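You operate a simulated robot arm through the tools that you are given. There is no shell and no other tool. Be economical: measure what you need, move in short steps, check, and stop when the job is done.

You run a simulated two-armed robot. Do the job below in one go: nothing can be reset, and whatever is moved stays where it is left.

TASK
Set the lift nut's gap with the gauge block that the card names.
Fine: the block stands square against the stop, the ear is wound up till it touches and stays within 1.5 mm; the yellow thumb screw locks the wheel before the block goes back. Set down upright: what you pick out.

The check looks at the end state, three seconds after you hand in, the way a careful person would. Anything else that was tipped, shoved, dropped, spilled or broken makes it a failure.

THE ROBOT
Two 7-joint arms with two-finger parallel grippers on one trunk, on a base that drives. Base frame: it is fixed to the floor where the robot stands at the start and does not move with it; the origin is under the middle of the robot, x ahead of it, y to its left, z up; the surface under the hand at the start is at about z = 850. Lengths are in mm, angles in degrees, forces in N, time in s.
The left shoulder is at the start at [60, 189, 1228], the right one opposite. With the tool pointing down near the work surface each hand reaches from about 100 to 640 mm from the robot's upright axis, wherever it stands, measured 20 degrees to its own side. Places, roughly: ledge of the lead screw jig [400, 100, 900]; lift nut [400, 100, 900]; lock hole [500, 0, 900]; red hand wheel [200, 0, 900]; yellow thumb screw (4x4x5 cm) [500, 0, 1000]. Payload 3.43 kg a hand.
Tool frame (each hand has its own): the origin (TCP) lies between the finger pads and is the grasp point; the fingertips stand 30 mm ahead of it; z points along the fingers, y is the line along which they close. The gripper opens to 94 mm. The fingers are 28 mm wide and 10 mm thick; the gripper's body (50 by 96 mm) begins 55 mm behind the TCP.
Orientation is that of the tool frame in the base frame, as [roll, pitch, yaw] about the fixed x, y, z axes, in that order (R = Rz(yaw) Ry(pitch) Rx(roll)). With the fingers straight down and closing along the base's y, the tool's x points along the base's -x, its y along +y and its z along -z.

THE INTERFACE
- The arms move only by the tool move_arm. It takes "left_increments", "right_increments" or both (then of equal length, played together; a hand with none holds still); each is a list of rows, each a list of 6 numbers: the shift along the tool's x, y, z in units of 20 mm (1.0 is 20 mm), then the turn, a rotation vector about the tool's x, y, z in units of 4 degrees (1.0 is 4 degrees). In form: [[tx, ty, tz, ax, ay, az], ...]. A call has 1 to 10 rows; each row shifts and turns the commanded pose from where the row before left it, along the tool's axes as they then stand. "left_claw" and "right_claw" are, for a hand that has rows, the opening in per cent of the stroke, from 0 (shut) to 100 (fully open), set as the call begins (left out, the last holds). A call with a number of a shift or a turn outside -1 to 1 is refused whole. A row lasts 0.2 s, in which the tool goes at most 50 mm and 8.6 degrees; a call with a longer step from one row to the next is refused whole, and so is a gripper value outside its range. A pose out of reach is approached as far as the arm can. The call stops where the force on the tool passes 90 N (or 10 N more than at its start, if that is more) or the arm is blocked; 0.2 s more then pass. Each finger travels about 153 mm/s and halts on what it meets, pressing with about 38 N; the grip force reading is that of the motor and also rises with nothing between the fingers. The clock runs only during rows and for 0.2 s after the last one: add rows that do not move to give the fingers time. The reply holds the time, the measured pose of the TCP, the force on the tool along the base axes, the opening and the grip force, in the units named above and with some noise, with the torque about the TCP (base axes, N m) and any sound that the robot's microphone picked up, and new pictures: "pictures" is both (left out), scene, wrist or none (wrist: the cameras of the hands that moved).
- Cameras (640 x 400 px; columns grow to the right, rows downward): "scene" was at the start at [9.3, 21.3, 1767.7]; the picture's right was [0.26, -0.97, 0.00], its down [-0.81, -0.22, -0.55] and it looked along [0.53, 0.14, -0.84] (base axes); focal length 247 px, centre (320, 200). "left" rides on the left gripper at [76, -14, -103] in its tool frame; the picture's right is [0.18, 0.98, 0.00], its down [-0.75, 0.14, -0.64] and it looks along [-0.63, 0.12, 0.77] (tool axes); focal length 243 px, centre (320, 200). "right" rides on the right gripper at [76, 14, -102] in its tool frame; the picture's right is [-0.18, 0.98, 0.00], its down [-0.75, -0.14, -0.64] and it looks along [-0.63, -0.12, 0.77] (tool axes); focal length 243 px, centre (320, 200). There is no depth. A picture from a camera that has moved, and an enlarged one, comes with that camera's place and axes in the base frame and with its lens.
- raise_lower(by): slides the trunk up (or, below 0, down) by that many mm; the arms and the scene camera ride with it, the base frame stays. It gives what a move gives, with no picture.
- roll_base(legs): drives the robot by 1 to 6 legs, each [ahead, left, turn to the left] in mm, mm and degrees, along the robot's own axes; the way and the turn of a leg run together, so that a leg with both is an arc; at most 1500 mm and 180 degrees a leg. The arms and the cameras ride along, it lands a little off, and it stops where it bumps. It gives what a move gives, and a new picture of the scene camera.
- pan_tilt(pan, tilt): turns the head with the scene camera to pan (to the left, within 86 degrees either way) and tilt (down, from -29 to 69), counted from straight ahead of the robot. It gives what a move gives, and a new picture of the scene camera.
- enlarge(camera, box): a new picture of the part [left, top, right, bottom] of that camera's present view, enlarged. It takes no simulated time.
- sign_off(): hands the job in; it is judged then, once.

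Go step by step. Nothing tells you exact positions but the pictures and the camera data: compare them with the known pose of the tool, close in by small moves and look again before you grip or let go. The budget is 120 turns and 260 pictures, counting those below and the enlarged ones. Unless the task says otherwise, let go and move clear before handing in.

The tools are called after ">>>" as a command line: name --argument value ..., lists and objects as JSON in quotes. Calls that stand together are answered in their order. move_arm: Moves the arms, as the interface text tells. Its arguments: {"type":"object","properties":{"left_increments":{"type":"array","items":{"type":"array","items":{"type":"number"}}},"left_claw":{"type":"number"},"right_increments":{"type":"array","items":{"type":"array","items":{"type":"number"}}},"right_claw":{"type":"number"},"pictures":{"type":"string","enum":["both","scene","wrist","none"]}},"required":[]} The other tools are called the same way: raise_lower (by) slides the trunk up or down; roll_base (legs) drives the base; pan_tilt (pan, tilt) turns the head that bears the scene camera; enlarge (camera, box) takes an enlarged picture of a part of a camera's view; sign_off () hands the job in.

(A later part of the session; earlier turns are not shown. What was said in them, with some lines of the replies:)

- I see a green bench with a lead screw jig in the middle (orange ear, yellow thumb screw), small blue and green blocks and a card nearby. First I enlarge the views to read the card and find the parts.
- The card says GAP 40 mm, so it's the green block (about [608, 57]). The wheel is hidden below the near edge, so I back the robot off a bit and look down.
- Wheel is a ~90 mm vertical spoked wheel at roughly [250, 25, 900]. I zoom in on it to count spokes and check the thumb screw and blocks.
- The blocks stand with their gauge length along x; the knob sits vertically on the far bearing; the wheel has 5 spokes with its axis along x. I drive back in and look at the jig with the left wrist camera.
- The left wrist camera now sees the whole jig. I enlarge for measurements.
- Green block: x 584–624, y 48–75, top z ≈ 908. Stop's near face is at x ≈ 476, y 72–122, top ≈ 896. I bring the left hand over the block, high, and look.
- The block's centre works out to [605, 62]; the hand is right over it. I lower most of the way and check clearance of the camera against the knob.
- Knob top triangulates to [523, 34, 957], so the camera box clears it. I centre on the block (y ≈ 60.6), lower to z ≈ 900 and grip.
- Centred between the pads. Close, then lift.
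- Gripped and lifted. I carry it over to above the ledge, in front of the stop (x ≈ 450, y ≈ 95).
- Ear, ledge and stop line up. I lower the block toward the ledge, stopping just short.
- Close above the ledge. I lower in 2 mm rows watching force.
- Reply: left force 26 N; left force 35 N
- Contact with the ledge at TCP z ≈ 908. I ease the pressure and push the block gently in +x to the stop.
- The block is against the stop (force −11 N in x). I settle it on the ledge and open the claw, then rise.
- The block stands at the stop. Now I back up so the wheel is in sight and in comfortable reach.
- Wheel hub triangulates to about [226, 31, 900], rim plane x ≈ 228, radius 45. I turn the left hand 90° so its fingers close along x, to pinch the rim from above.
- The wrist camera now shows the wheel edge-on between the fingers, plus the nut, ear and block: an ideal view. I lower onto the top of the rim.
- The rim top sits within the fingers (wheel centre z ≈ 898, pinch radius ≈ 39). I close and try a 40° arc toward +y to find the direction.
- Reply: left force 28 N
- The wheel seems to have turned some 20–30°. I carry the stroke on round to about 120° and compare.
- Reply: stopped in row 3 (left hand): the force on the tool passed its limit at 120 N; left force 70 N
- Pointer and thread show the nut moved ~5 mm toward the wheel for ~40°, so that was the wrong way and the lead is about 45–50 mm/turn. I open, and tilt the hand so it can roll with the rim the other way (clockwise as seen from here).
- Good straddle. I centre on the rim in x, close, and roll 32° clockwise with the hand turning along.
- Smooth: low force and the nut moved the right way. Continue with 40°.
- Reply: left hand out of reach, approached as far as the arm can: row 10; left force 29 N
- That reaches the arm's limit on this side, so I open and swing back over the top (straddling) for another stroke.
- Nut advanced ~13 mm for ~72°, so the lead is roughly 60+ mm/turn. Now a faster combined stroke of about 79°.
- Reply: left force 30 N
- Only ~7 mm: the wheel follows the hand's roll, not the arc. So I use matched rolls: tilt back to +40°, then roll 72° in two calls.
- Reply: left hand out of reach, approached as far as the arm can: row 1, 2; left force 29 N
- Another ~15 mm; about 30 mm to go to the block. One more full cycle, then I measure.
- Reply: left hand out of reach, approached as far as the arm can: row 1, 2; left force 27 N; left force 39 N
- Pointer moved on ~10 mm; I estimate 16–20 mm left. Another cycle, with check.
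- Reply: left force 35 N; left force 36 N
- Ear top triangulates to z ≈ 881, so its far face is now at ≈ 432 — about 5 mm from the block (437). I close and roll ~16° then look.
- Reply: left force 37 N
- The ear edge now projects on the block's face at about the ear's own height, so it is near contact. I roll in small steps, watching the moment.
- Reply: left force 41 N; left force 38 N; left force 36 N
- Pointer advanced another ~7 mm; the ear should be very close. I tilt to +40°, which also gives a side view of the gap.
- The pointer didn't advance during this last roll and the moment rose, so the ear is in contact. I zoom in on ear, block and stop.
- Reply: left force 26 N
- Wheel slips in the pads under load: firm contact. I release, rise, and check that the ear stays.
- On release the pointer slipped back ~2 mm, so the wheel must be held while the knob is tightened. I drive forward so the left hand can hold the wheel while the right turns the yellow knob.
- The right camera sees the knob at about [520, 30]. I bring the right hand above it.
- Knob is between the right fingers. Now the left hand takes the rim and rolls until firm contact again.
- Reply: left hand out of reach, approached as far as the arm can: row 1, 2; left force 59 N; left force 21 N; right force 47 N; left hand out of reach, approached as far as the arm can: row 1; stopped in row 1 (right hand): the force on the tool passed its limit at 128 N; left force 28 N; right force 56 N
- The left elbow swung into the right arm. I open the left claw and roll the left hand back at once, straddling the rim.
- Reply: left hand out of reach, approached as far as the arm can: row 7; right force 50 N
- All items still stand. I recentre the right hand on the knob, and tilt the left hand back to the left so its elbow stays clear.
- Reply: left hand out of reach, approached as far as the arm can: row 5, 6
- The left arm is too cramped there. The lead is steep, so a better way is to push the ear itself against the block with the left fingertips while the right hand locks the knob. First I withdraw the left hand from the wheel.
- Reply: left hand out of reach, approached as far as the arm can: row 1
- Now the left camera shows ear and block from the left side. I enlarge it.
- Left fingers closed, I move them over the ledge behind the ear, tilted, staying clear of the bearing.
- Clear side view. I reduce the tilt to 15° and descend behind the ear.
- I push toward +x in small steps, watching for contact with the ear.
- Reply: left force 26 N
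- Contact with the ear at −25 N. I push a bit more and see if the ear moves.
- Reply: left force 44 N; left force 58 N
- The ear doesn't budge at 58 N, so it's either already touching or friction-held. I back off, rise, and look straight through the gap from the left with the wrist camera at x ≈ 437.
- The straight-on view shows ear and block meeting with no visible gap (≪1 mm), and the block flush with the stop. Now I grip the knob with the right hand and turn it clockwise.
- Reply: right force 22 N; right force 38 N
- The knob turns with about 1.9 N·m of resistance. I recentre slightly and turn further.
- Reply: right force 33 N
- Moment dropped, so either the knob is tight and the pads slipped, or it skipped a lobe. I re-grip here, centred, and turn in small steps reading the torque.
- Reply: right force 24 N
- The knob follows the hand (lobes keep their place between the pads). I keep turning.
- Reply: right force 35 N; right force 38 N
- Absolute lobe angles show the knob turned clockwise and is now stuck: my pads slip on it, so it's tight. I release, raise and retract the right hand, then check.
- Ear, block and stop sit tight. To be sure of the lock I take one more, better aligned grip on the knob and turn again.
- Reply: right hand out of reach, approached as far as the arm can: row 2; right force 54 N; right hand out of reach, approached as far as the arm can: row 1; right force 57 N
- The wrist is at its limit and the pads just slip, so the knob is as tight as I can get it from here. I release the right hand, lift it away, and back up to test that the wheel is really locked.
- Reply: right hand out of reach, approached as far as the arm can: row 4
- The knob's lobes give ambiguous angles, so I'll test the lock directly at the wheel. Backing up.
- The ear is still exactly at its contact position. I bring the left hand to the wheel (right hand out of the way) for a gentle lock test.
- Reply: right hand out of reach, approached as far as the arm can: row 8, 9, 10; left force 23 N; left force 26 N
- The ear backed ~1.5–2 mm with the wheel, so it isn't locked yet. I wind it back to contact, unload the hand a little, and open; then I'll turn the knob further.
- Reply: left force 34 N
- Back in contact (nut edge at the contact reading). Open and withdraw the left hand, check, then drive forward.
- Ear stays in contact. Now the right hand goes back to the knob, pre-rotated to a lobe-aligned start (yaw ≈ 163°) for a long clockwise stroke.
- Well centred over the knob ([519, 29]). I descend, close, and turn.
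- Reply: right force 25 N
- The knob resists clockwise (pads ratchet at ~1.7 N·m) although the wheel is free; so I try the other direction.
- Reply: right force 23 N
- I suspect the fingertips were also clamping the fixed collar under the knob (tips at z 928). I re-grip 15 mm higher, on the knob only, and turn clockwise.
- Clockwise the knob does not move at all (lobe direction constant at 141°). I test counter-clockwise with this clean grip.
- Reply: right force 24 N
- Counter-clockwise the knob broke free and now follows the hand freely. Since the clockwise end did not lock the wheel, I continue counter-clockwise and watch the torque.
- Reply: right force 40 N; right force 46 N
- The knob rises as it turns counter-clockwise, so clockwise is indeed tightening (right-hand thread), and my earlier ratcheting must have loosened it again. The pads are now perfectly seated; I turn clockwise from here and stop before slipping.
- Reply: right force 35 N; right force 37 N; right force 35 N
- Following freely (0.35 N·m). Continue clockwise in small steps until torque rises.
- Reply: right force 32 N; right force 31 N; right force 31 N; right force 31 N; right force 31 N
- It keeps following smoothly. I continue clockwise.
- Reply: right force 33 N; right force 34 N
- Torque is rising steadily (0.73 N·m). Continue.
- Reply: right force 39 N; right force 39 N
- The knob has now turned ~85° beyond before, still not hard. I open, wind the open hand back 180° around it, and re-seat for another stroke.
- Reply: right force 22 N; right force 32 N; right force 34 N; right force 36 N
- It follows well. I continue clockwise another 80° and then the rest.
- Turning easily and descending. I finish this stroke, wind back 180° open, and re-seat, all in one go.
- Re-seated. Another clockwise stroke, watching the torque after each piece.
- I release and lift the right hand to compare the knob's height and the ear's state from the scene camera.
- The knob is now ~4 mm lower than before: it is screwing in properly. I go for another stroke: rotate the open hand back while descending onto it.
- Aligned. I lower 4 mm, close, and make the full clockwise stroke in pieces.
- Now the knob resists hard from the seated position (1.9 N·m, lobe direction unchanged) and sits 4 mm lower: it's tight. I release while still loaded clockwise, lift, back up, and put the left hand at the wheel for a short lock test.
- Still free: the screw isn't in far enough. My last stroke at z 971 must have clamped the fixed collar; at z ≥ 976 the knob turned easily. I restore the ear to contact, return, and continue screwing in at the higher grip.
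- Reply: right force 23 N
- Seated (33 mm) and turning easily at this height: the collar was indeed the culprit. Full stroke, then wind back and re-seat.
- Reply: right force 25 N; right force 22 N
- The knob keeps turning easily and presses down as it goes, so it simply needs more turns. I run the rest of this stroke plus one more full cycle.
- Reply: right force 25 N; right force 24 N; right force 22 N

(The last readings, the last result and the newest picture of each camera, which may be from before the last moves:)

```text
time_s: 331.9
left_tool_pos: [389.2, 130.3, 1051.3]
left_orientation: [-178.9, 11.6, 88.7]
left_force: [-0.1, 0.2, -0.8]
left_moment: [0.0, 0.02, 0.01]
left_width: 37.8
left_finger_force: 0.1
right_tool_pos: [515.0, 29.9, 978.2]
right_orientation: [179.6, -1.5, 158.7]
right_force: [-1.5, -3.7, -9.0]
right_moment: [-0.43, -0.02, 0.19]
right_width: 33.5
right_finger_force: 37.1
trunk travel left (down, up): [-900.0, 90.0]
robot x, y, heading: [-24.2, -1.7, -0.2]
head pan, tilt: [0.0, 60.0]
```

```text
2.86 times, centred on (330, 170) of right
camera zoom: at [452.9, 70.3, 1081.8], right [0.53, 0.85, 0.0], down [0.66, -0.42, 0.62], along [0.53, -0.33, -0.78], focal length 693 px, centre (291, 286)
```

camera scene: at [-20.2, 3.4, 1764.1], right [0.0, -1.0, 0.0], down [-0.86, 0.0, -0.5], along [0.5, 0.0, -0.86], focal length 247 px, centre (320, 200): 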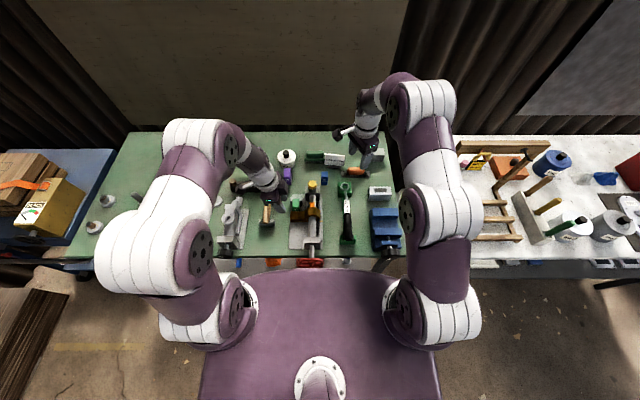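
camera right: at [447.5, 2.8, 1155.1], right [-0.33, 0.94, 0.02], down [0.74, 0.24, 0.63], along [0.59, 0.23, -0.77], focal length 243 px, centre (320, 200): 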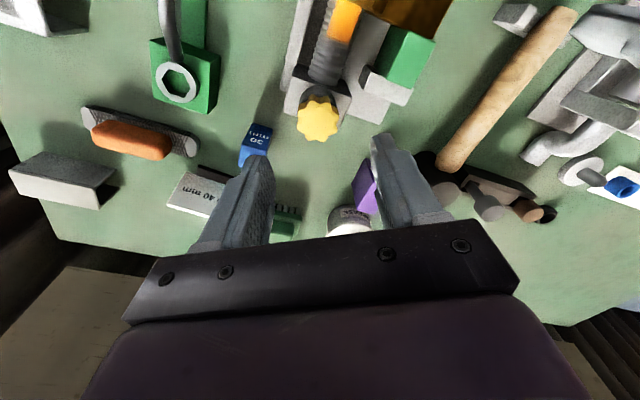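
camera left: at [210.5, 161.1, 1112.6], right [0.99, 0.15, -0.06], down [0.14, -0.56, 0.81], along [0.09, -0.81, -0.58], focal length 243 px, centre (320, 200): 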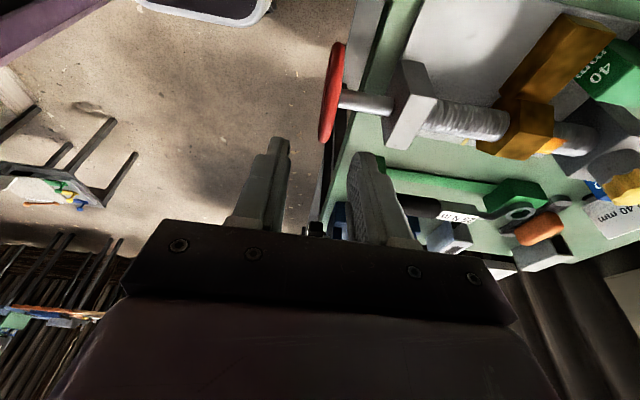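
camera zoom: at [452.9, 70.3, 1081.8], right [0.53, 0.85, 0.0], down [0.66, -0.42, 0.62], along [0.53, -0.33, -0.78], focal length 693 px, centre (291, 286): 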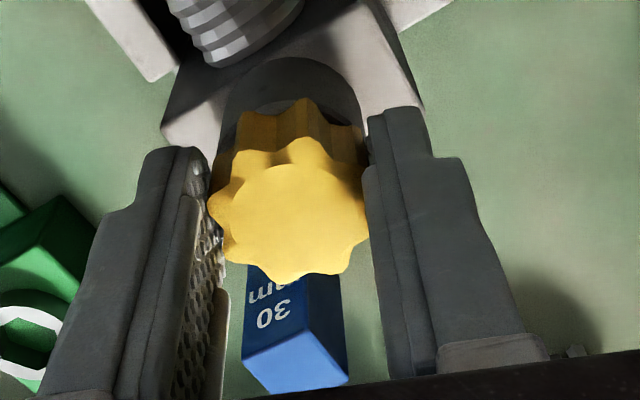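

Torque is still low, so more turns are needed. I finish this stroke, do another full cycle, and measure the knob height at the open moment.

>>> move_arm --right_increments '[[0, 0, 0, 0, 0, 1], [0, 0, 0, 0, 0, 1], [0, 0, 0, 0, 0, 1], [0, 0, 0, 0, 0, 1], [0, 0, 0, 0, 0, 1], [0, 0, 0, 0, 0, 1], [0, 0, 0, 0, 0, 1], [0, 0, 0, 0, 0, 1], [0, 0, 0, 0, 0, 1], [0, 0, 0, 0, 0, 1]]' --pictures "none"

>>> move_arm --right_increments '[[0, 0, 0, 0, 0, 1], [0, 0, 0, 0, 0, 1], [0, 0, 0, 0, 0, 1], [0, 0, 0, 0, 0, 1], [0, 0, 0, 0, 0, 1], [0, 0, 0, 0, 0, 1], [0, 0, 0, 0, 0, 1], [0, 0, 0, 0, 0, 1], [0, 0, 0, 0, 0, 1], [0, 0, 0, 0, 0, 1]]' --pictures "none"

>>> move_arm --right_increments '[[0, 0, 0, 0, 0, 1], [0, 0, 0, 0, 0, 1], [0, 0, 0, 0, 0, 1], [0, 0, 0, 0, 0, 1], [0, 0, 0, 0, 0, 1], [0, 0, 0, 0, 0, 1], [0, 0, 0, 0, 0, 1], [0, 0, 0, 0, 0, 1], [0, 0, 0, 0, 0, 0]]' --pictures "none"

>>> move_arm --right_increments '[[0, 0, 0, 0, 0, 0], [0, 0, 0, 0, 0, 0], [0, 0, 0, 0, 0, -1], [0, 0, 0, 0, 0, -1], [0, 0, 0, 0, 0, -1], [0, 0, 0, 0, 0, -1], [0, 0, 0, 0, 0, -1], [0, 0, 0, 0, 0, -1], [0, 0, 0, 0, 0, -1], [0, 0, 0, 0, 0, -1]]' --right_claw 65 --pictures "none"

>>> move_arm --right_increments '[[0, 0, 0, 0, 0, -1], [0, 0, 0, 0, 0, -1], [0, 0, 0, 0, 0, -1], [0, 0, 0, 0, 0, -1], [0, 0, 0, 0, 0, -1], [0, 0, 0, 0, 0, -1], [0, 0, 0, 0, 0, -1], [0, 0, 0, 0, 0, -1], [0, 0, 0, 0, 0, -1], [0, 0, 0, 0, 0, -1]]' --pictures "none"

>>> move_arm --right_increments '[[0, 0, 0, 0, 0, -1], [0, 0, 0, 0, 0, -1], [0, 0, 0, 0, 0, -1], [0, 0, 0, 0, 0, -1], [0, 0, 0, 0, 0, -1], [0, 0, 0, 0, 0, -1], [0, 0, 0, 0, 0, -1], [0, 0, 0, 0, 0, -1], [0, 0, 0, 0, 0, -1], [0, 0, 0, 0, 0, -1]]' --pictures "none"

>>> move_arm --right_increments '[[0, 0, 0, 0, 0, -1], [0, 0, 0, 0, 0, -1], [0, 0, 0, 0, 0, -1], [0, 0, 0, 0, 0, -1], [0, 0, 0, 0, 0, -1], [0, 0, 0, 0, 0, -1], [0, 0, 0, 0, 0, -1], [0, 0, 0, 0, 0, -1], [0, 0, 0, 0, 0, -1], [0, 0, 0, 0, 0, -1]]' --pictures "none"

>>> move_arm --right_increments '[[0, 0, 0, 0, 0, -1], [0, 0, 0, 0, 0, -1], [0, 0, 0, 0, 0, -1], [0, 0, 0, 0, 0, -1], [0, 0, 0, 0, 0, -1], [0, 0, 0, 0, 0, -1], [0, 0, 0, 0, 0, -1], [0, 0, 0, 0, 0, 0]]' --pictures "none"

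>>> enlarge --camera "scene" --box '[300, 170, 330, 195]'

>>> move_arm --right_increments '[[0, 0, 0, 0, 0, 0], [0, 0, 0, 0, 0, 0], [0, 0, 0, 0, 0, 0], [0, 0, 0, 0, 0, 1], [0, 0, 0, 0, 0, 1], [0, 0, 0, 0, 0, 1], [0, 0, 0, 0, 0, 1], [0, 0, 0, 0, 0, 1], [0, 0, 0, 0, 0, 1], [0, 0, 0, 0, 0, 1]]' --right_claw 0 --pictures "none"

>>> move_arm --right_increments '[[0, 0, 0, 0, 0, 1], [0, 0, 0, 0, 0, 1], [0, 0, 0, 0, 0, 1], [0, 0, 0, 0, 0, 1], [0, 0, 0, 0, 0, 1], [0, 0, 0, 0, 0, 1], [0, 0, 0, 0, 0, 1], [0, 0, 0, 0, 0, 1], [0, 0, 0, 0, 0, 1], [0, 0, 0, 0, 0, 1]]' --pictures "none"

>>> move_arm --right_increments '[[0, 0, 0, 0, 0, 1], [0, 0, 0, 0, 0, 1], [0, 0, 0, 0, 0, 1], [0, 0, 0, 0, 0, 1], [0, 0, 0, 0, 0, 1], [0, 0, 0, 0, 0, 1], [0, 0, 0, 0, 0, 1], [0, 0, 0, 0, 0, 1], [0, 0, 0, 0, 0, 1], [0, 0, 0, 0, 0, 1]]' --pictures "none"

>>> move_arm --right_increments '[[0, 0, 0, 0, 0, 1], [0, 0, 0, 0, 0, 1], [0, 0, 0, 0, 0, 1], [0, 0, 0, 0, 0, 1], [0, 0, 0, 0, 0, 1], [0, 0, 0, 0, 0, 1], [0, 0, 0, 0, 0, 1], [0, 0, 0, 0, 0, 1], [0, 0, 0, 0, 0, 1], [0, 0, 0, 0, 0, 1]]' --pictures "none"

```text
time_s: 334.1
left_tool_pos: [389.8, 131.3, 1050.1]
left_orientation: [-179.0, 11.7, 88.8]
left_force: [0.8, 0.5, -0.7]
left_moment: [-0.01, -0.03, 0.0]
left_width: 37.4
left_finger_force: 0.1
right_tool_pos: [515.4, 31.2, 977.9]
right_orientation: [-179.7, -1.4, 118.8]
right_force: [7.0, 6.6, 4.0]
right_moment: [0.38, -0.24, 0.07]
right_width: 32.8
right_finger_force: 38.1
trunk travel left (down, up): [-900.0, 90.0]
robot x, y, heading: [-25.2, 2.9, 0.1]
head pan, tilt: [0.0, 60.0]
```

```text
time_s: 336.3
left_tool_pos: [391.0, 130.2, 1048.8]
left_orientation: [-178.8, 11.7, 88.7]
left_force: [0.0, 0.7, -1.2]
left_moment: [0.01, 0.0, -0.02]
left_width: 37.6
left_finger_force: 0.0
right_tool_pos: [518.6, 31.2, 976.4]
right_orientation: [-178.7, -0.8, 78.6]
right_force: [21.4, 5.0, 5.4]
right_moment: [0.15, -0.91, 0.53]
right_width: 33.0
right_finger_force: 38.2
trunk travel left (down, up): [-900.0, 90.0]
robot x, y, heading: [-25.7, 2.8, -0.4]
head pan, tilt: [0.0, 60.0]
```

```text
time_s: 338.3
left_tool_pos: [391.8, 128.3, 1049.0]
left_orientation: [-178.8, 11.6, 88.8]
left_force: [0.0, 0.4, -0.2]
left_moment: [0.0, -0.01, -0.01]
left_width: 37.5
left_finger_force: 0.0
right_tool_pos: [517.5, 29.2, 976.5]
right_orientation: [-178.4, 0.1, 46.7]
right_force: [22.9, -7.0, 0.4]
right_moment: [-0.36, -1.05, 0.18]
right_width: 33.1
right_finger_force: 38.1
trunk travel left (down, up): [-900.0, 90.0]
robot x, y, heading: [-21.8, -0.5, -0.2]
head pan, tilt: [0.0, 60.0]
```

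```text
time_s: 340.5
left_tool_pos: [389.0, 129.5, 1050.0]
left_orientation: [-178.9, 11.7, 88.7]
left_force: [-0.4, 0.6, 0.8]
left_moment: [0.01, -0.05, 0.0]
left_width: 37.8
left_finger_force: 0.1
right_tool_pos: [515.1, 30.6, 977.6]
right_orientation: [-178.7, -0.9, 78.9]
right_force: [0.8, 0.7, 0.5]
right_moment: [0.0, 0.0, 0.0]
right_width: 61.0
right_finger_force: 0.0
trunk travel left (down, up): [-900.0, 90.0]
robot x, y, heading: [-26.4, 1.7, -0.2]
head pan, tilt: [0.0, 60.0]
```

```text
time_s: 342.7
left_tool_pos: [389.8, 129.4, 1049.7]
left_orientation: [-179.0, 11.7, 88.7]
left_force: [0.8, -0.5, 0.1]
left_moment: [0.0, -0.01, 0.01]
left_width: 37.8
left_finger_force: 0.1
right_tool_pos: [514.7, 30.3, 978.4]
right_orientation: [-179.5, -1.5, 119.0]
right_force: [-0.4, -0.5, -0.2]
right_moment: [0.02, -0.03, -0.02]
right_width: 61.1
right_finger_force: 0.0
trunk travel left (down, up): [-900.0, 90.0]
robot x, y, heading: [-25.8, -2.4, -0.3]
head pan, tilt: [0.0, 60.0]
```

```text
time_s: 344.9
left_tool_pos: [389.4, 129.7, 1050.1]
left_orientation: [-178.9, 11.6, 88.7]
left_force: [0.0, -1.0, 0.2]
left_moment: [-0.03, 0.0, 0.0]
left_width: 37.7
left_finger_force: 0.1
right_tool_pos: [514.8, 30.4, 977.9]
right_orientation: [179.5, -1.5, 158.9]
right_force: [0.0, 0.2, 0.2]
right_moment: [0.0, -0.01, -0.01]
right_width: 61.1
right_finger_force: 0.0
trunk travel left (down, up): [-900.0, 90.0]
robot x, y, heading: [-25.0, -0.5, 0.0]
head pan, tilt: [0.0, 60.0]
```

```text
time_s: 347.1
left_tool_pos: [388.0, 130.3, 1049.6]
left_orientation: [-178.9, 11.7, 88.7]
left_force: [0.2, -0.4, 0.3]
left_moment: [-0.03, 0.01, 0.01]
left_width: 37.7
left_finger_force: 0.0
right_tool_pos: [514.7, 30.8, 978.0]
right_orientation: [178.6, -0.9, -161.2]
right_force: [-0.2, 0.4, 0.9]
right_moment: [0.01, 0.01, 0.0]
right_width: 61.2
right_finger_force: 0.1
trunk travel left (down, up): [-900.0, 90.0]
robot x, y, heading: [-23.2, 1.9, -0.1]
head pan, tilt: [0.0, 60.0]
```

```text
time_s: 348.9
left_tool_pos: [388.8, 129.5, 1048.4]
left_orientation: [-178.9, 11.7, 88.7]
left_force: [0.2, -1.6, -0.2]
left_moment: [-0.01, 0.0, 0.05]
left_width: 37.6
left_finger_force: 0.1
right_tool_pos: [515.2, 29.8, 978.0]
right_orientation: [178.3, 0.0, -133.1]
right_force: [0.5, 0.5, -0.2]
right_moment: [0.01, 0.03, 0.01]
right_width: 61.2
right_finger_force: 0.0
trunk travel left (down, up): [-900.0, 90.0]
robot x, y, heading: [-24.3, -5.2, 0.0]
head pan, tilt: [0.0, 60.0]
```

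```text
16.00 times, centred on (315, 182) of scene
camera zoom: at [-16.6, 3.5, 1764.1], right [0.0, -1.0, 0.0], down [-0.87, 0.0, -0.5], along [0.5, 0.0, -0.87], focal length 3954 px, centre (400, 480)
```

zoom: 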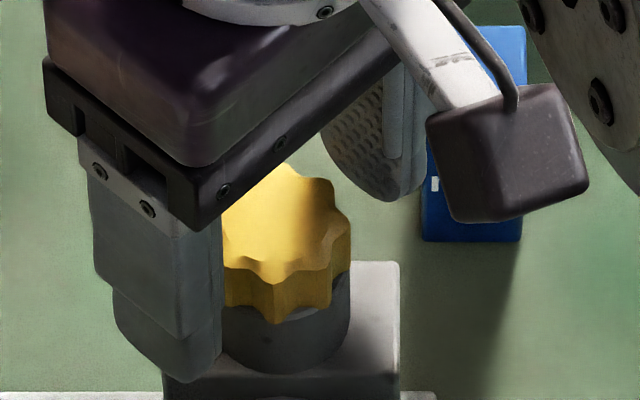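

```text
time_s: 351.1
left_tool_pos: [390.1, 127.4, 1049.3]
left_orientation: [-178.9, 11.4, 88.8]
left_force: [-0.7, 0.3, 0.7]
left_moment: [-0.01, 0.0, 0.05]
left_width: 37.7
left_finger_force: 0.1
right_tool_pos: [514.8, 28.1, 977.3]
right_orientation: [178.5, -0.9, -161.3]
right_force: [13.8, -15.3, 8.6]
right_moment: [-0.66, -0.69, 0.26]
right_width: 33.0
right_finger_force: 38.0
trunk travel left (down, up): [-900.0, 90.0]
robot x, y, heading: [-22.9, -1.7, -0.3]
head pan, tilt: [0.0, 60.0]
```

```text
time_s: 353.3
left_tool_pos: [390.3, 129.4, 1049.4]
left_orientation: [-179.0, 11.7, 88.7]
left_force: [0.8, 0.5, 0.5]
left_moment: [0.01, -0.01, 0.01]
left_width: 37.6
left_finger_force: 0.1
right_tool_pos: [514.9, 29.9, 976.7]
right_orientation: [179.5, -1.5, 158.7]
right_force: [-1.7, -2.5, -7.7]
right_moment: [-0.47, 0.01, 0.3]
right_width: 33.1
right_finger_force: 38.3
trunk travel left (down, up): [-900.0, 90.0]
robot x, y, heading: [-24.8, 3.2, -0.3]
head pan, tilt: [0.0, 60.0]
```

```text
time_s: 355.5
left_tool_pos: [389.7, 131.5, 1050.6]
left_orientation: [-179.0, 11.7, 88.7]
left_force: [-0.2, -0.1, -0.2]
left_moment: [-0.01, -0.03, -0.02]
left_width: 37.7
left_finger_force: 0.0
right_tool_pos: [516.3, 31.9, 978.7]
right_orientation: [-179.6, -1.4, 118.7]
right_force: [6.6, 6.6, 1.9]
right_moment: [0.47, -0.37, 0.26]
right_width: 33.6
right_finger_force: 38.0
trunk travel left (down, up): [-900.0, 90.0]
robot x, y, heading: [-22.9, -0.9, -0.0]
head pan, tilt: [0.0, 60.0]
```

```text
time_s: 357.7
left_tool_pos: [391.9, 130.6, 1048.0]
left_orientation: [-178.9, 11.7, 88.7]
left_force: [-0.3, 0.0, 0.2]
left_moment: [0.03, 0.01, -0.01]
left_width: 37.7
left_finger_force: 0.1
right_tool_pos: [517.4, 30.3, 977.0]
right_orientation: [-178.7, -0.9, 78.7]
right_force: [22.2, 4.2, 6.9]
right_moment: [0.15, -1.06, 0.16]
right_width: 32.9
right_finger_force: 38.5
trunk travel left (down, up): [-900.0, 90.0]
robot x, y, heading: [-25.8, 3.0, -0.4]
head pan, tilt: [0.0, 60.0]
```

The knob's height no longer changes (it is ~5 mm lower than at the start and bottomed), and my pads just slip on its top rim. I give one last firm turn with a deeper grip, release, retreat, and turn the left hand back for picking the block.

>>> move_arm --right_increments '[[0, 0, 0, 0, 0, 0], [0, 0, 0, 0, 0, 0], [0, 0, 0.4, 0, 0, 0], [0, 0, 0, 0, 0, 0]]' --right_claw 65 --pictures "none"

>>> move_arm --right_increments '[[0, 0, 0, 0, 0, 0], [0, 0, 0, 0, 0, 0], [0, 0, 0, 0, 0, 0], [0, 0, 0, 0, 0, 1], [0, 0, 0, 0, 0, 1], [0, 0, 0, 0, 0, 1], [0, 0, 0, 0, 0, 0]]' --right_claw 0 --pictures "none"

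>>> move_arm --right_increments '[[0, 0, 0, 0, 0, 1], [0, 0, 0, 0, 0, 1], [0, 0, 0, 0, 0, 0]]' --pictures "none"

>>> enlarge --camera "right" --box '[240, 100, 420, 240]'

```text
time_s: 358.7
left_tool_pos: [389.1, 130.0, 1050.3]
left_orientation: [-179.0, 11.7, 88.6]
left_force: [-0.4, 0.2, -0.7]
left_moment: [0.04, 0.01, 0.02]
left_width: 37.8
left_finger_force: 0.0
right_tool_pos: [513.6, 30.5, 968.9]
right_orientation: [-178.6, -0.8, 78.8]
right_force: [-0.4, 0.4, 0.3]
right_moment: [0.0, -0.01, 0.0]
right_width: 61.2
right_finger_force: 0.0
trunk travel left (down, up): [-900.0, 90.0]
robot x, y, heading: [-24.7, -1.3, -0.3]
head pan, tilt: [0.0, 60.0]
```

```text
time_s: 360.3
left_tool_pos: [392.0, 131.7, 1048.4]
left_orientation: [-178.8, 11.7, 88.8]
left_force: [-0.2, 1.0, -0.2]
left_moment: [-0.01, -0.01, -0.01]
left_width: 37.9
left_finger_force: 0.0
right_tool_pos: [518.4, 33.0, 968.3]
right_orientation: [-178.5, -0.7, 66.8]
right_force: [22.9, 6.3, -3.7]
right_moment: [0.33, -0.98, 1.38]
right_width: 38.7
right_finger_force: 44.6
trunk travel left (down, up): [-900.0, 90.0]
robot x, y, heading: [-24.9, -0.3, -0.0]
head pan, tilt: [0.0, 60.0]
```

```text
time_s: 361.1
left_tool_pos: [393.0, 130.6, 1048.8]
left_orientation: [-178.8, 11.8, 88.7]
left_force: [0.3, -0.1, 0.9]
left_moment: [0.01, 0.0, -0.01]
left_width: 37.6
left_finger_force: 0.0
right_tool_pos: [519.2, 31.3, 969.4]
right_orientation: [-178.5, -0.3, 58.7]
right_force: [29.2, 5.0, 0.9]
right_moment: [-0.14, -1.18, 0.99]
right_width: 38.7
right_finger_force: 44.8
trunk travel left (down, up): [-900.0, 90.0]
robot x, y, heading: [-25.3, 3.2, -0.5]
head pan, tilt: [0.0, 60.0]
```

```text
2.86 times, centred on (330, 170) of right
camera zoom: at [574.2, 88.1, 1070.7], right [0.74, -0.67, -0.03], down [-0.5, -0.58, 0.64], along [-0.44, -0.46, -0.77], focal length 693 px, centre (291, 286)
```

zoom: 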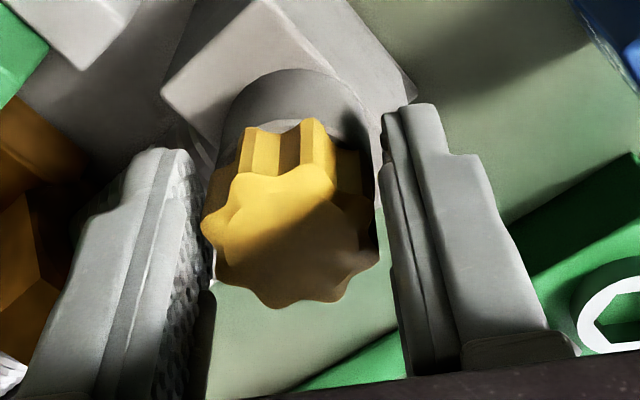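

The knob resists firmly (1–1.4 N·m) with a full grip: tight. I release, retreat the right hand, and rotate the left hand to grip the block along y.

>>> move_arm --right_increments '[[0, 0, 0, 0, 0, 0], [0, 0, 0, 0, 0, 0], [0, 0, -1, 0, 0, 0], [0, 0, -1, 0, 0, 0], [0, 0, -1, 0, 0, 0], [0, 0, -1, 0, 0, 0], [0, 0, -1, 0, 0, 0], [0, 0, -1, 0, 0, 0], [0, 0, -1, 0, 0, 0], [0, 0, -1, 0, 0, 0]]' --left_increments '[[0, 0, 0, 0, 1, 0], [0, 0, 0, 0, 1, 0], [0, 0, 0, 0, 0.92, 0], [0, 0, 0, 0, 0, -1], [0, 0, 0, 0, 0, -1], [0, 0, 0, 0, 0, -1], [0, 0, 0, 0, 0, -1], [0, 0, 0, 0, 0, -1], [0, 0, 0, 0, 0, -1], [0, 0, 0, 0, 0, -1]]' --right_claw 70 --left_claw 55 --pictures "none"

>>> move_arm --right_increments '[[-0.8, 0.6, 0, 0, 0, 0], [-0.8, 0.6, 0, 0, 0, 0], [-0.8, 0.6, 0, 0, 0, 0], [-0.8, 0.6, 0, 0, 0, 0], [-0.8, 0.6, 0, 0, 0, 0], [-0.8, 0.6, 0, 0, 0, 0], [-0.8, 0.6, 0, 0, 0, 0], [-0.8, 0.6, 0, 0, 0, 0], [-0.8, 0.6, 0, 0, 0, 0], [0, 0, 0, 0, 0, 0]]' --left_increments '[[0, 0, 0, 0, 0, -1], [0, 0, 0, 0, 0, -1], [0, 0, 0, 0, 0, -1], [0, 0, 0, 0, 0, -1], [0, 0, 0, 0, 0, -1], [0, 0, 0, 0, 0, -1], [0, 0, 0, 0, 0, -1], [0, 0, 0, 0, 0, -1], [0, 0, 0, 0, 0, -1], [0, 0, 0, 0, 0, -1]]' --pictures "none"

>>> move_arm --left_increments '[[0, 0, 0, 0, 0, -1], [0, 0, 0, 0, 0, -1], [0, 0, 0, 0, 0, -1], [0, 0, 0, 0, 0, -1], [0, 0, 0, 0, 0, -1], [0, 0, 0, 0, 0, -0.85], [0, 0, 0, 0, 0, 0]]' --pictures "wrist"

>>> enlarge --camera "scene" --box '[270, 160, 350, 240]'

```text
time_s: 363.3
left_tool_pos: [389.4, 129.5, 1049.6]
left_orientation: [-179.1, -0.5, 116.5]
left_force: [0.1, -0.3, -0.4]
left_moment: [0.01, 0.0, -0.01]
left_width: 51.6
left_finger_force: 0.0
right_tool_pos: [516.1, 27.3, 1128.8]
right_orientation: [-178.4, -0.3, 58.8]
right_force: [0.9, 0.1, 0.2]
right_moment: [0.01, 0.0, -0.02]
right_width: 65.9
right_finger_force: 0.0
trunk travel left (down, up): [-900.0, 90.0]
robot x, y, heading: [-25.2, 1.1, -0.1]
head pan, tilt: [0.0, 60.0]
```

```text
time_s: 365.5
left_tool_pos: [389.5, 130.6, 1050.3]
left_orientation: [-179.5, -0.9, 156.6]
left_force: [-1.0, -0.1, 0.2]
left_moment: [0.0, 0.0, 0.0]
left_width: 51.6
left_finger_force: 0.1
right_tool_pos: [534.0, -152.2, 1125.9]
right_orientation: [-178.5, -0.2, 58.8]
right_force: [-0.7, 0.6, 1.3]
right_moment: [-0.01, 0.03, 0.05]
right_width: 65.8
right_finger_force: 0.0
trunk travel left (down, up): [-900.0, 90.0]
robot x, y, heading: [-20.2, 1.0, -0.2]
head pan, tilt: [0.0, 60.0]
```

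```text
time_s: 367.1
left_tool_pos: [388.9, 128.9, 1050.1]
left_orientation: [-180.0, -1.0, 180.0]
left_force: [-0.3, 0.4, 1.2]
left_moment: [0.03, 0.02, -0.01]
left_width: 51.5
left_finger_force: 0.0
right_tool_pos: [534.2, -153.0, 1126.7]
right_orientation: [-178.4, -0.3, 58.9]
right_force: [0.5, 0.7, -0.1]
right_moment: [0.02, 0.01, -0.01]
right_width: 65.9
right_finger_force: 0.2
trunk travel left (down, up): [-900.0, 90.0]
robot x, y, heading: [-24.0, -0.3, 0.1]
head pan, tilt: [0.0, 60.0]
camera left: at [314.5, 115.7, 1153.8], right [-0.18, 0.98, 0.0], down [0.76, 0.14, 0.63], along [0.62, 0.12, -0.78], focal length 243 px, centre (320, 200)
```

left: 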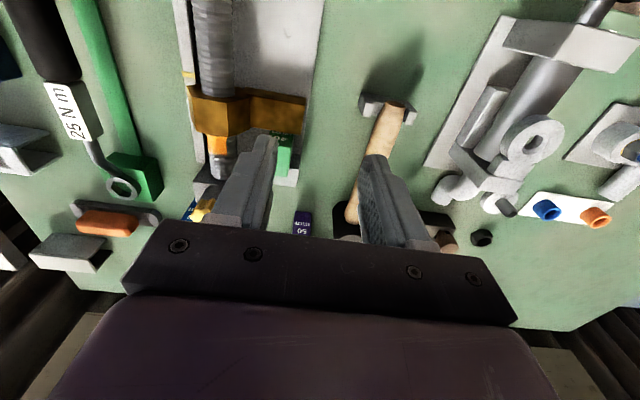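

```text
5.00 times, centred on (310, 200) of scene
camera zoom: at [-16.6, 3.3, 1764.1], right [0.0, -1.0, 0.0], down [-0.87, 0.0, -0.5], along [0.5, 0.0, -0.87], focal length 1236 px, centre (370, 200)
```

zoom: 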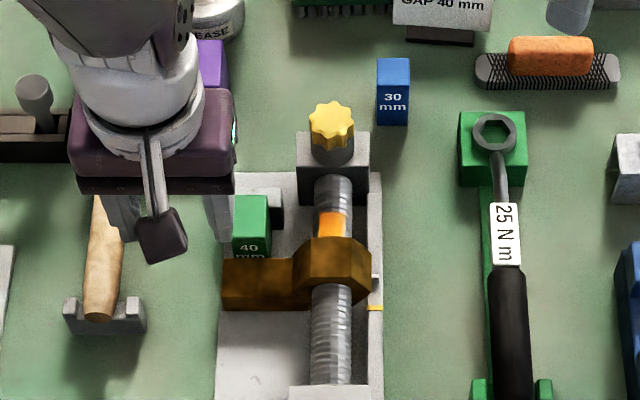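

Everything stands well; the ear is at the block. I align over the block and lower partway, checking.

>>> move_arm --left_increments '[[-0.85, -0.42, 0, 0, -0.25, 0], [-0.85, -0.42, 0, 0, 0, 0], [-0.85, -0.42, 0, 0, 0, 0], [-0.85, -0.42, 0, 0, 0, 0], [0, 0, 0.9, 0, 0, 0], [0, 0, 0.9, 0, 0, 0], [0, 0, 0.9, 0, 0, 0], [0, 0, 0.9, 0, 0, 0], [0, 0, 0.9, 0, 0, 0], [0, 0, 0, 0, 0, 0]]' --pictures "wrist"

```text
time_s: 369.3
left_tool_pos: [457.0, 96.4, 962.0]
left_orientation: [180.0, 0.1, 179.9]
left_force: [-0.6, -0.8, 0.5]
left_moment: [-0.01, -0.01, 0.02]
left_width: 51.6
left_finger_force: 0.0
right_tool_pos: [534.1, -153.2, 1127.4]
right_orientation: [-178.5, -0.3, 58.9]
right_force: [-0.9, -0.6, 0.4]
right_moment: [0.01, -0.01, -0.01]
right_width: 65.8
right_finger_force: 0.0
trunk travel left (down, up): [-900.0, 90.0]
robot x, y, heading: [-27.3, 0.8, -0.2]
head pan, tilt: [0.0, 60.0]
camera left: at [380.9, 82.3, 1064.1], right [-0.18, 0.98, 0.0], down [0.75, 0.14, 0.64], along [0.63, 0.12, -0.77], focal length 243 px, centre (320, 200)
```

left: 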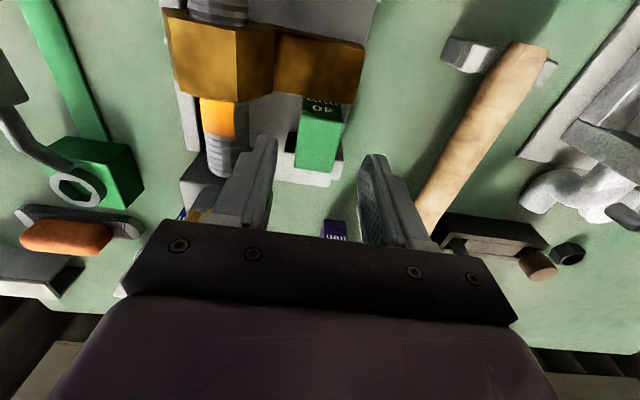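

Centred over the block. I descend, grip, and lift straight up slowly.

>>> move_arm --left_increments '[[0, 0, 0.7, 0, 0, 0], [0, 0, 0.7, 0, 0, 0], [0, 0, 0.7, 0, 0, 0], [0, 0, 0.75, 0, 0, 0], [0, 0, 0, 0, 0, 0]]' --pictures "none"

>>> move_arm --left_increments '[[0, 0, 0, 0, 0, 0], [0, 0, 0, 0, 0, 0], [0, 0, 0, 0, 0, 0]]' --left_claw 0 --pictures "none"

>>> move_arm --left_increments '[[0, 0, -0.2, 0, 0, 0], [0, 0, -0.2, 0, 0, 0], [0, 0, -0.2, 0, 0, 0], [0, 0, -0.4, 0, 0, 0], [0, 0, -0.8, 0, 0, 0], [0, 0, -1, 0, 0, 0], [0, 0, -1, 0, 0, 0], [0, 0, -1, 0, 0, 0], [0, 0, -1, 0, 0, 0], [0, 0, 0, 0, 0, 0]]' --pictures "wrist"

>>> enlarge --camera "scene" --box '[285, 180, 345, 230]'

```text
time_s: 370.5
left_tool_pos: [457.0, 96.5, 903.5]
left_orientation: [180.0, 0.0, 179.9]
left_force: [0.4, -0.5, 0.5]
left_moment: [-0.01, 0.0, 0.01]
left_width: 51.8
left_finger_force: 0.0
right_tool_pos: [534.8, -154.3, 1126.0]
right_orientation: [-178.6, -0.4, 58.9]
right_force: [0.4, -0.4, -0.1]
right_moment: [-0.03, 0.0, 0.01]
right_width: 65.7
right_finger_force: 0.0
trunk travel left (down, up): [-900.0, 90.0]
robot x, y, heading: [-24.6, 2.9, -0.4]
head pan, tilt: [0.0, 60.0]
```

```text
time_s: 371.3
left_tool_pos: [458.0, 96.9, 902.1]
left_orientation: [179.9, -0.1, 179.9]
left_force: [-1.2, -3.1, 0.3]
left_moment: [-0.14, -0.01, 0.08]
left_width: 31.8
left_finger_force: 37.8
right_tool_pos: [534.2, -154.4, 1126.7]
right_orientation: [-178.5, -0.4, 58.7]
right_force: [-0.6, -0.3, -0.2]
right_moment: [0.0, 0.0, 0.0]
right_width: 65.5
right_finger_force: 0.1
trunk travel left (down, up): [-900.0, 90.0]
robot x, y, heading: [-25.8, -2.6, -0.4]
head pan, tilt: [0.0, 60.0]
```

```text
time_s: 373.5
left_tool_pos: [455.8, 95.8, 1018.5]
left_orientation: [180.0, 0.0, 179.9]
left_force: [-0.6, 0.0, -1.4]
left_moment: [0.05, -0.01, 0.02]
left_width: 31.8
left_finger_force: 37.6
right_tool_pos: [534.5, -152.7, 1125.9]
right_orientation: [-178.5, -0.2, 58.8]
right_force: [-0.3, 0.4, 0.0]
right_moment: [0.01, 0.02, 0.04]
right_width: 65.8
right_finger_force: 0.0
trunk travel left (down, up): [-900.0, 90.0]
robot x, y, heading: [-24.5, -0.5, -0.1]
head pan, tilt: [0.0, 60.0]
camera left: at [381.1, 81.5, 1121.4], right [-0.18, 0.98, 0.0], down [0.75, 0.14, 0.64], along [0.63, 0.12, -0.77], focal length 243 px, centre (320, 200)
```

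left: 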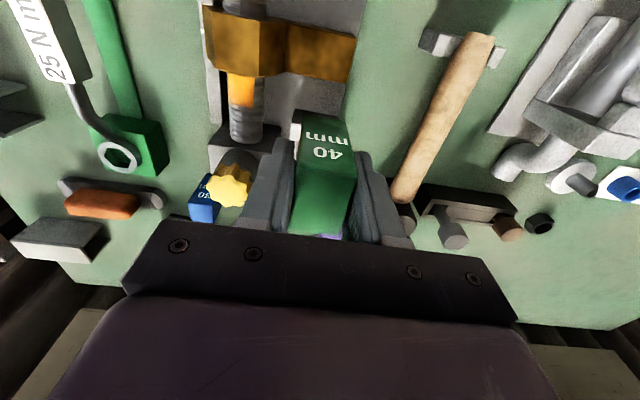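

```text
8.00 times, centred on (315, 205) of scene
camera zoom: at [-16.2, 3.4, 1764.1], right [0.0, -1.0, 0.0], down [-0.87, 0.0, -0.5], along [0.5, 0.0, -0.87], focal length 1977 px, centre (360, 160)
```

zoom: 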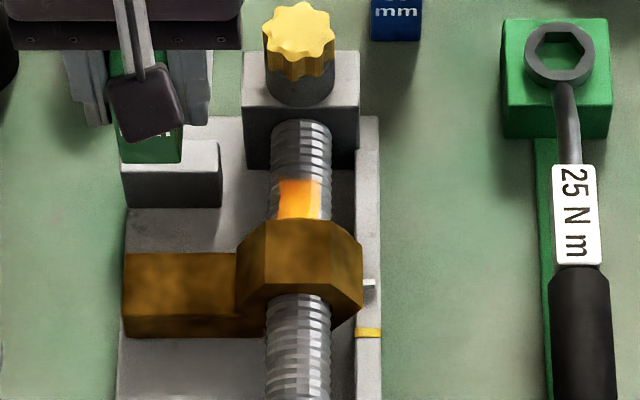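

Block lifted cleanly, ear unmoved. I carry it back over its old place.

>>> move_arm --left_increments '[[-1, 0, 0, 0, 0, 0], [-1, 0, 0, 0, 0, 0], [-1, 0, 0, 0, 0, 0], [-1, 0, 0, 0, 0, 0], [-1, 0, 0, 0, 0, 0], [-1, 0, 0, 0, 0, 0], [-0.8, -0.85, 0, 0, 0, 0], [-0.6, -0.9, 0, 0, 0, 0], [0, 0, 0, 0, 0, 0]]' --pictures "none"

>>> move_arm --left_increments '[[0, 0, 0.8, 0, 0, 0], [0, 0, 0.8, 0, 0, 0], [0, 0, 0.8, 0, 0, 0], [0, 0, 0.8, 0, 0, 0], [0, 0, 0.8, 0, 0, 0], [0, 0, 0.8, 0, 0, 0], [0, 0, 0.6, 0, 0, 0], [0, 0, 0, 0, 0, 0]]' --pictures "wrist"

```text
time_s: 375.5
left_tool_pos: [586.7, 73.7, 1021.5]
left_orientation: [-179.9, 0.0, 179.8]
left_force: [-0.8, -0.1, -0.3]
left_moment: [-0.02, 0.0, 0.01]
left_width: 31.7
left_finger_force: 37.8
left hand out of reach, approached as far as the arm can: row 7, 8
right_tool_pos: [533.5, -152.9, 1126.0]
right_orientation: [-178.5, -0.4, 58.8]
right_force: [1.1, 0.2, -0.4]
right_moment: [0.02, -0.01, -0.02]
right_width: 65.7
right_finger_force: 0.0
trunk travel left (down, up): [-900.0, 90.0]
robot x, y, heading: [-24.0, -0.1, -0.2]
head pan, tilt: [0.0, 60.0]
```

```text
time_s: 377.3
left_tool_pos: [580.6, 75.1, 925.2]
left_orientation: [-180.0, 0.0, 180.0]
left_force: [-0.6, 0.3, -1.3]
left_moment: [0.02, 0.02, 0.01]
left_width: 31.7
left_finger_force: 37.6
left hand out of reach, approached as far as the arm can: row 5, 7
right_tool_pos: [535.4, -152.8, 1126.9]
right_orientation: [-178.5, -0.2, 58.7]
right_force: [0.2, -0.9, 0.0]
right_moment: [0.01, 0.0, -0.01]
right_width: 65.9
right_finger_force: 0.0
trunk travel left (down, up): [-900.0, 90.0]
robot x, y, heading: [-20.5, -0.6, -0.4]
head pan, tilt: [0.0, 60.0]
camera left: at [503.2, 60.8, 1028.2], right [-0.18, 0.98, 0.0], down [0.75, 0.14, 0.64], along [0.63, 0.12, -0.77], focal length 243 px, centre (320, 200)
```

left: 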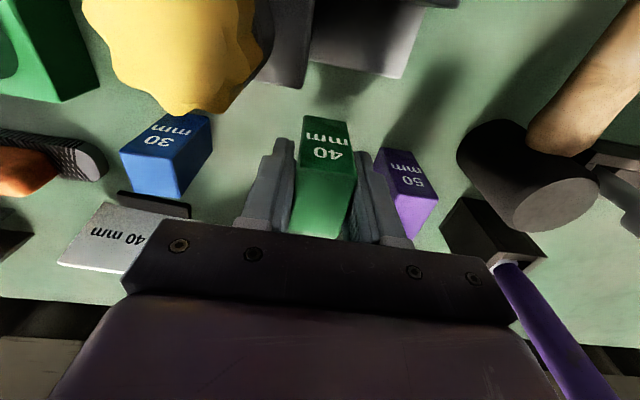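

Out of the arm's reach by ~24 mm since the robot stands further back now. I drive forward 25 mm and look.

>>> roll_base --legs '[[26, 0, 0]]'

>>> move_arm --left_increments '[[0, 0, -0.1, 0, 0, 0], [0, 0, 0, 0, 0, 0]]' --pictures "wrist"

```text
time_s: 378.1
left_tool_pos: [600.4, 75.0, 927.8]
left_orientation: [180.0, 0.4, 179.9]
left_force: [-0.6, -0.1, -0.8]
left_moment: [0.01, -0.01, -0.01]
left_width: 31.7
left_finger_force: 37.2
right_tool_pos: [554.7, -153.9, 1130.5]
right_orientation: [-178.7, -0.4, 58.8]
right_force: [-1.2, -0.7, 1.0]
right_moment: [-0.04, -0.01, 0.0]
right_width: 66.0
right_finger_force: 0.1
trunk travel left (down, up): [-900.0, 90.0]
robot x, y, heading: [3.6, 0.7, -0.3]
head pan, tilt: [0.0, 60.0]
camera scene: at [0.8, 3.4, 1764.2], right [0.0, -1.0, 0.0], down [-0.86, 0.0, -0.5], along [0.5, 0.0, -0.86], focal length 247 px, centre (320, 200)
```

scene: 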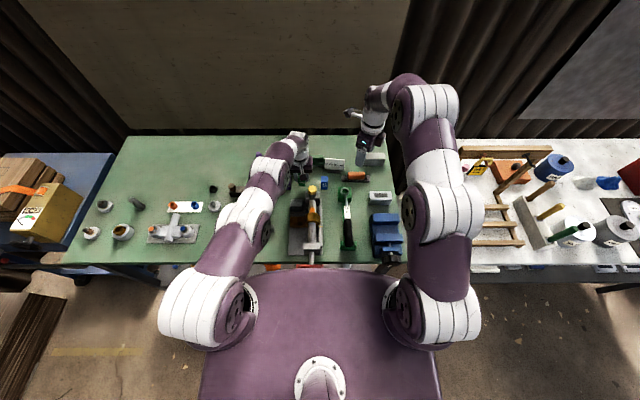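

```text
time_s: 378.7
left_tool_pos: [603.1, 75.0, 928.5]
left_orientation: [179.9, 0.0, 179.8]
left_force: [-0.1, 0.1, -0.9]
left_moment: [0.02, -0.02, -0.01]
left_width: 31.5
left_finger_force: 38.4
right_tool_pos: [557.9, -153.6, 1127.1]
right_orientation: [-178.6, -0.2, 58.8]
right_force: [-0.3, -0.4, 0.6]
right_moment: [-0.02, -0.04, 0.0]
right_width: 65.8
right_finger_force: 0.0
trunk travel left (down, up): [-900.0, 90.0]
robot x, y, heading: [2.7, -2.7, -0.1]
head pan, tilt: [0.0, 60.0]
camera left: at [526.7, 60.4, 1031.4], right [-0.18, 0.98, 0.0], down [0.75, 0.14, 0.64], along [0.63, 0.12, -0.77], focal length 243 px, centre (320, 200)
```

left: 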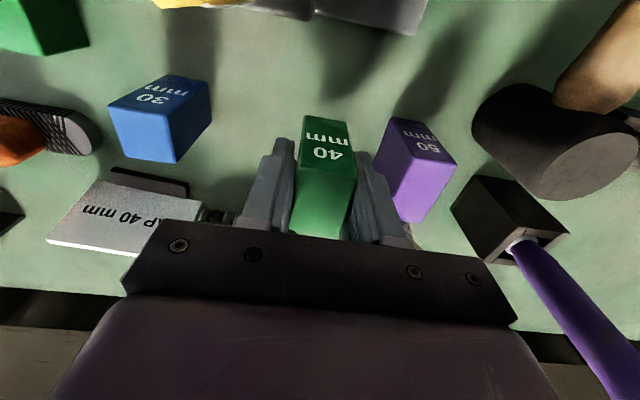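

In position x; I shift to y = 61 and lower in small steps to the bench.

>>> move_arm --left_increments '[[-0.08, -0.35, 0, 0, 0, 0], [0, -0.35, 0, 0, 0, 0], [0, 0, 0.4, 0, 0, 0], [0, 0, 0.4, 0, 0, 0], [0, 0, 0.4, 0, 0, 0], [0, 0, 0.1, 0, 0, 0], [0, 0, 0.1, 0, 0, 0], [0, 0, 0.1, 0, 0, 0], [0, 0, 0, 0, 0, 0]]' --pictures "none"

>>> move_arm --left_increments '[[0, 0, 0.05, 0, 0, 0], [0, 0, 0.05, 0, 0, 0], [0, 0, 0, 0, 0, 0]]' --pictures "none"

>>> move_arm --left_increments '[[0, 0, 0.04, 0, 0, 0], [0, 0, 0, 0, 0, 0]]' --pictures "none"

```text
time_s: 380.7
left_tool_pos: [595.0, 62.2, 900.8]
left_orientation: [-180.0, 0.0, 179.8]
left_force: [0.2, 0.8, -0.6]
left_moment: [0.0, -0.03, 0.05]
left_width: 31.5
left_finger_force: 38.1
left hand out of reach, approached as far as the arm can: row 2, 4, 8
right_tool_pos: [560.7, -153.3, 1126.0]
right_orientation: [-178.4, -0.3, 58.7]
right_force: [-0.3, 0.2, -0.1]
right_moment: [0.01, 0.03, -0.02]
right_width: 65.7
right_finger_force: 0.0
trunk travel left (down, up): [-900.0, 90.0]
robot x, y, heading: [-1.6, -0.2, 0.2]
head pan, tilt: [0.0, 60.0]
```

```text
time_s: 381.5
left_tool_pos: [593.5, 63.0, 899.4]
left_orientation: [180.0, 0.1, 179.8]
left_force: [0.6, -0.7, -1.7]
left_moment: [0.0, 0.02, 0.01]
left_width: 31.8
left_finger_force: 38.2
right_tool_pos: [560.5, -153.4, 1127.0]
right_orientation: [-178.5, -0.3, 58.8]
right_force: [-0.7, 0.2, -0.4]
right_moment: [-0.01, -0.02, -0.03]
right_width: 65.9
right_finger_force: 0.1
trunk travel left (down, up): [-900.0, 90.0]
robot x, y, heading: [-2.0, -2.5, -0.0]
head pan, tilt: [0.0, 60.0]
```

```text
time_s: 382.1
left_tool_pos: [594.1, 62.8, 897.4]
left_orientation: [180.0, 0.1, 179.8]
left_force: [-0.4, -0.4, -1.7]
left_moment: [-0.03, -0.03, -0.01]
left_width: 31.8
left_finger_force: 37.6
right_tool_pos: [559.1, -153.3, 1127.2]
right_orientation: [-178.5, -0.3, 58.8]
right_force: [0.0, -0.4, 0.8]
right_moment: [0.01, 0.02, 0.02]
right_width: 65.8
right_finger_force: 0.0
trunk travel left (down, up): [-900.0, 90.0]
robot x, y, heading: [0.6, 0.5, -0.3]
head pan, tilt: [0.0, 60.0]
```

The block hovers ~1 mm above the bench, 10 mm short of its old spot, which is fine. I set it down, open, and rise clear.

>>> move_arm --left_increments '[[0, 0, 0.05, 0, 0, 0], [0, 0, 0.05, 0, 0, 0], [0, 0, 0.03, 0, 0, 0], [0, 0, 0, 0, 0, 0]]' --pictures "none"

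>>> move_arm --left_increments '[[0, 0, 0, 0, 0, 0], [0, 0, 0, 0, 0, 0], [0, 0, 0, 0, 0, 0], [0, 0, -0.5, 0, 0, 0], [0, 0, -1, 0, 0, 0], [0, 0, -1, 0, 0, 0], [0, 0, -1, 0, 0, 0], [0, 0, -1, 0, 0, 0], [0, 0, -1, 0, 0, 0], [0, 0, -1, 0, 0, 0]]' --left_claw 52 --pictures "wrist"

```text
time_s: 383.1
left_tool_pos: [594.2, 63.2, 897.2]
left_orientation: [180.0, 0.3, 179.9]
left_force: [0.3, -1.2, 3.7]
left_moment: [0.01, 0.06, 0.0]
left_width: 31.5
left_finger_force: 37.6
right_tool_pos: [560.9, -154.1, 1126.7]
right_orientation: [-178.4, -0.3, 58.8]
right_force: [0.5, -0.1, -0.8]
right_moment: [0.01, 0.03, 0.0]
right_width: 65.8
right_finger_force: 0.2
trunk travel left (down, up): [-900.0, 90.0]
robot x, y, heading: [2.3, -2.8, -0.4]
head pan, tilt: [0.0, 60.0]
```

```text
time_s: 385.3
left_tool_pos: [594.0, 63.7, 1026.0]
left_orientation: [179.9, -0.1, 179.8]
left_force: [-0.3, 0.0, -0.9]
left_moment: [0.01, -0.01, -0.03]
left_width: 48.7
left_finger_force: 0.0
right_tool_pos: [559.0, -153.4, 1127.4]
right_orientation: [-178.5, -0.3, 58.8]
right_force: [-0.1, -0.4, 0.7]
right_moment: [0.02, 0.0, 0.01]
right_width: 66.0
right_finger_force: 0.0
trunk travel left (down, up): [-900.0, 90.0]
robot x, y, heading: [0.5, 3.2, -0.3]
head pan, tilt: [0.0, 60.0]
camera left: at [518.1, 49.2, 1129.2], right [-0.18, 0.98, 0.0], down [0.75, 0.14, 0.64], along [0.63, 0.12, -0.77], focal length 243 px, centre (320, 200)
```

left: 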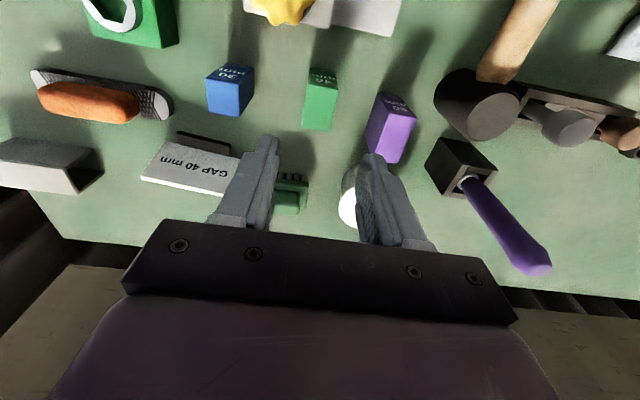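

The green block stands upright between its neighbours, about 10 mm short of its old spot. Both hands are clear, so I hand in.

>>> sign_off

```text
The job is handed in.
```

I handed the job in with the gap set by the 40 mm block, but I could not show that the thumb screw locks the wheel.

- **Gap:** the green 40 mm block stood flush against the stop. The ear was wound up until it touched, and in the last pictures it had not moved after the block came out.
- **Lock:** the knob sits about 5 mm lower than at the start, and it resisted 1 to 1.4 N·m at the last turn. Both times I tested the wheel, it still turned freely. After the second test I turned the knob further but did not test again.
- **Block:** it is back upright on the bench between the 30 and 50 mm blocks, about 10 mm short of its old spot.
- **Collision:** my arms bumped once while holding the wheel, which pushed the right hand hard against the knob. Nothing looked tipped or shoved in the pictures afterwards.
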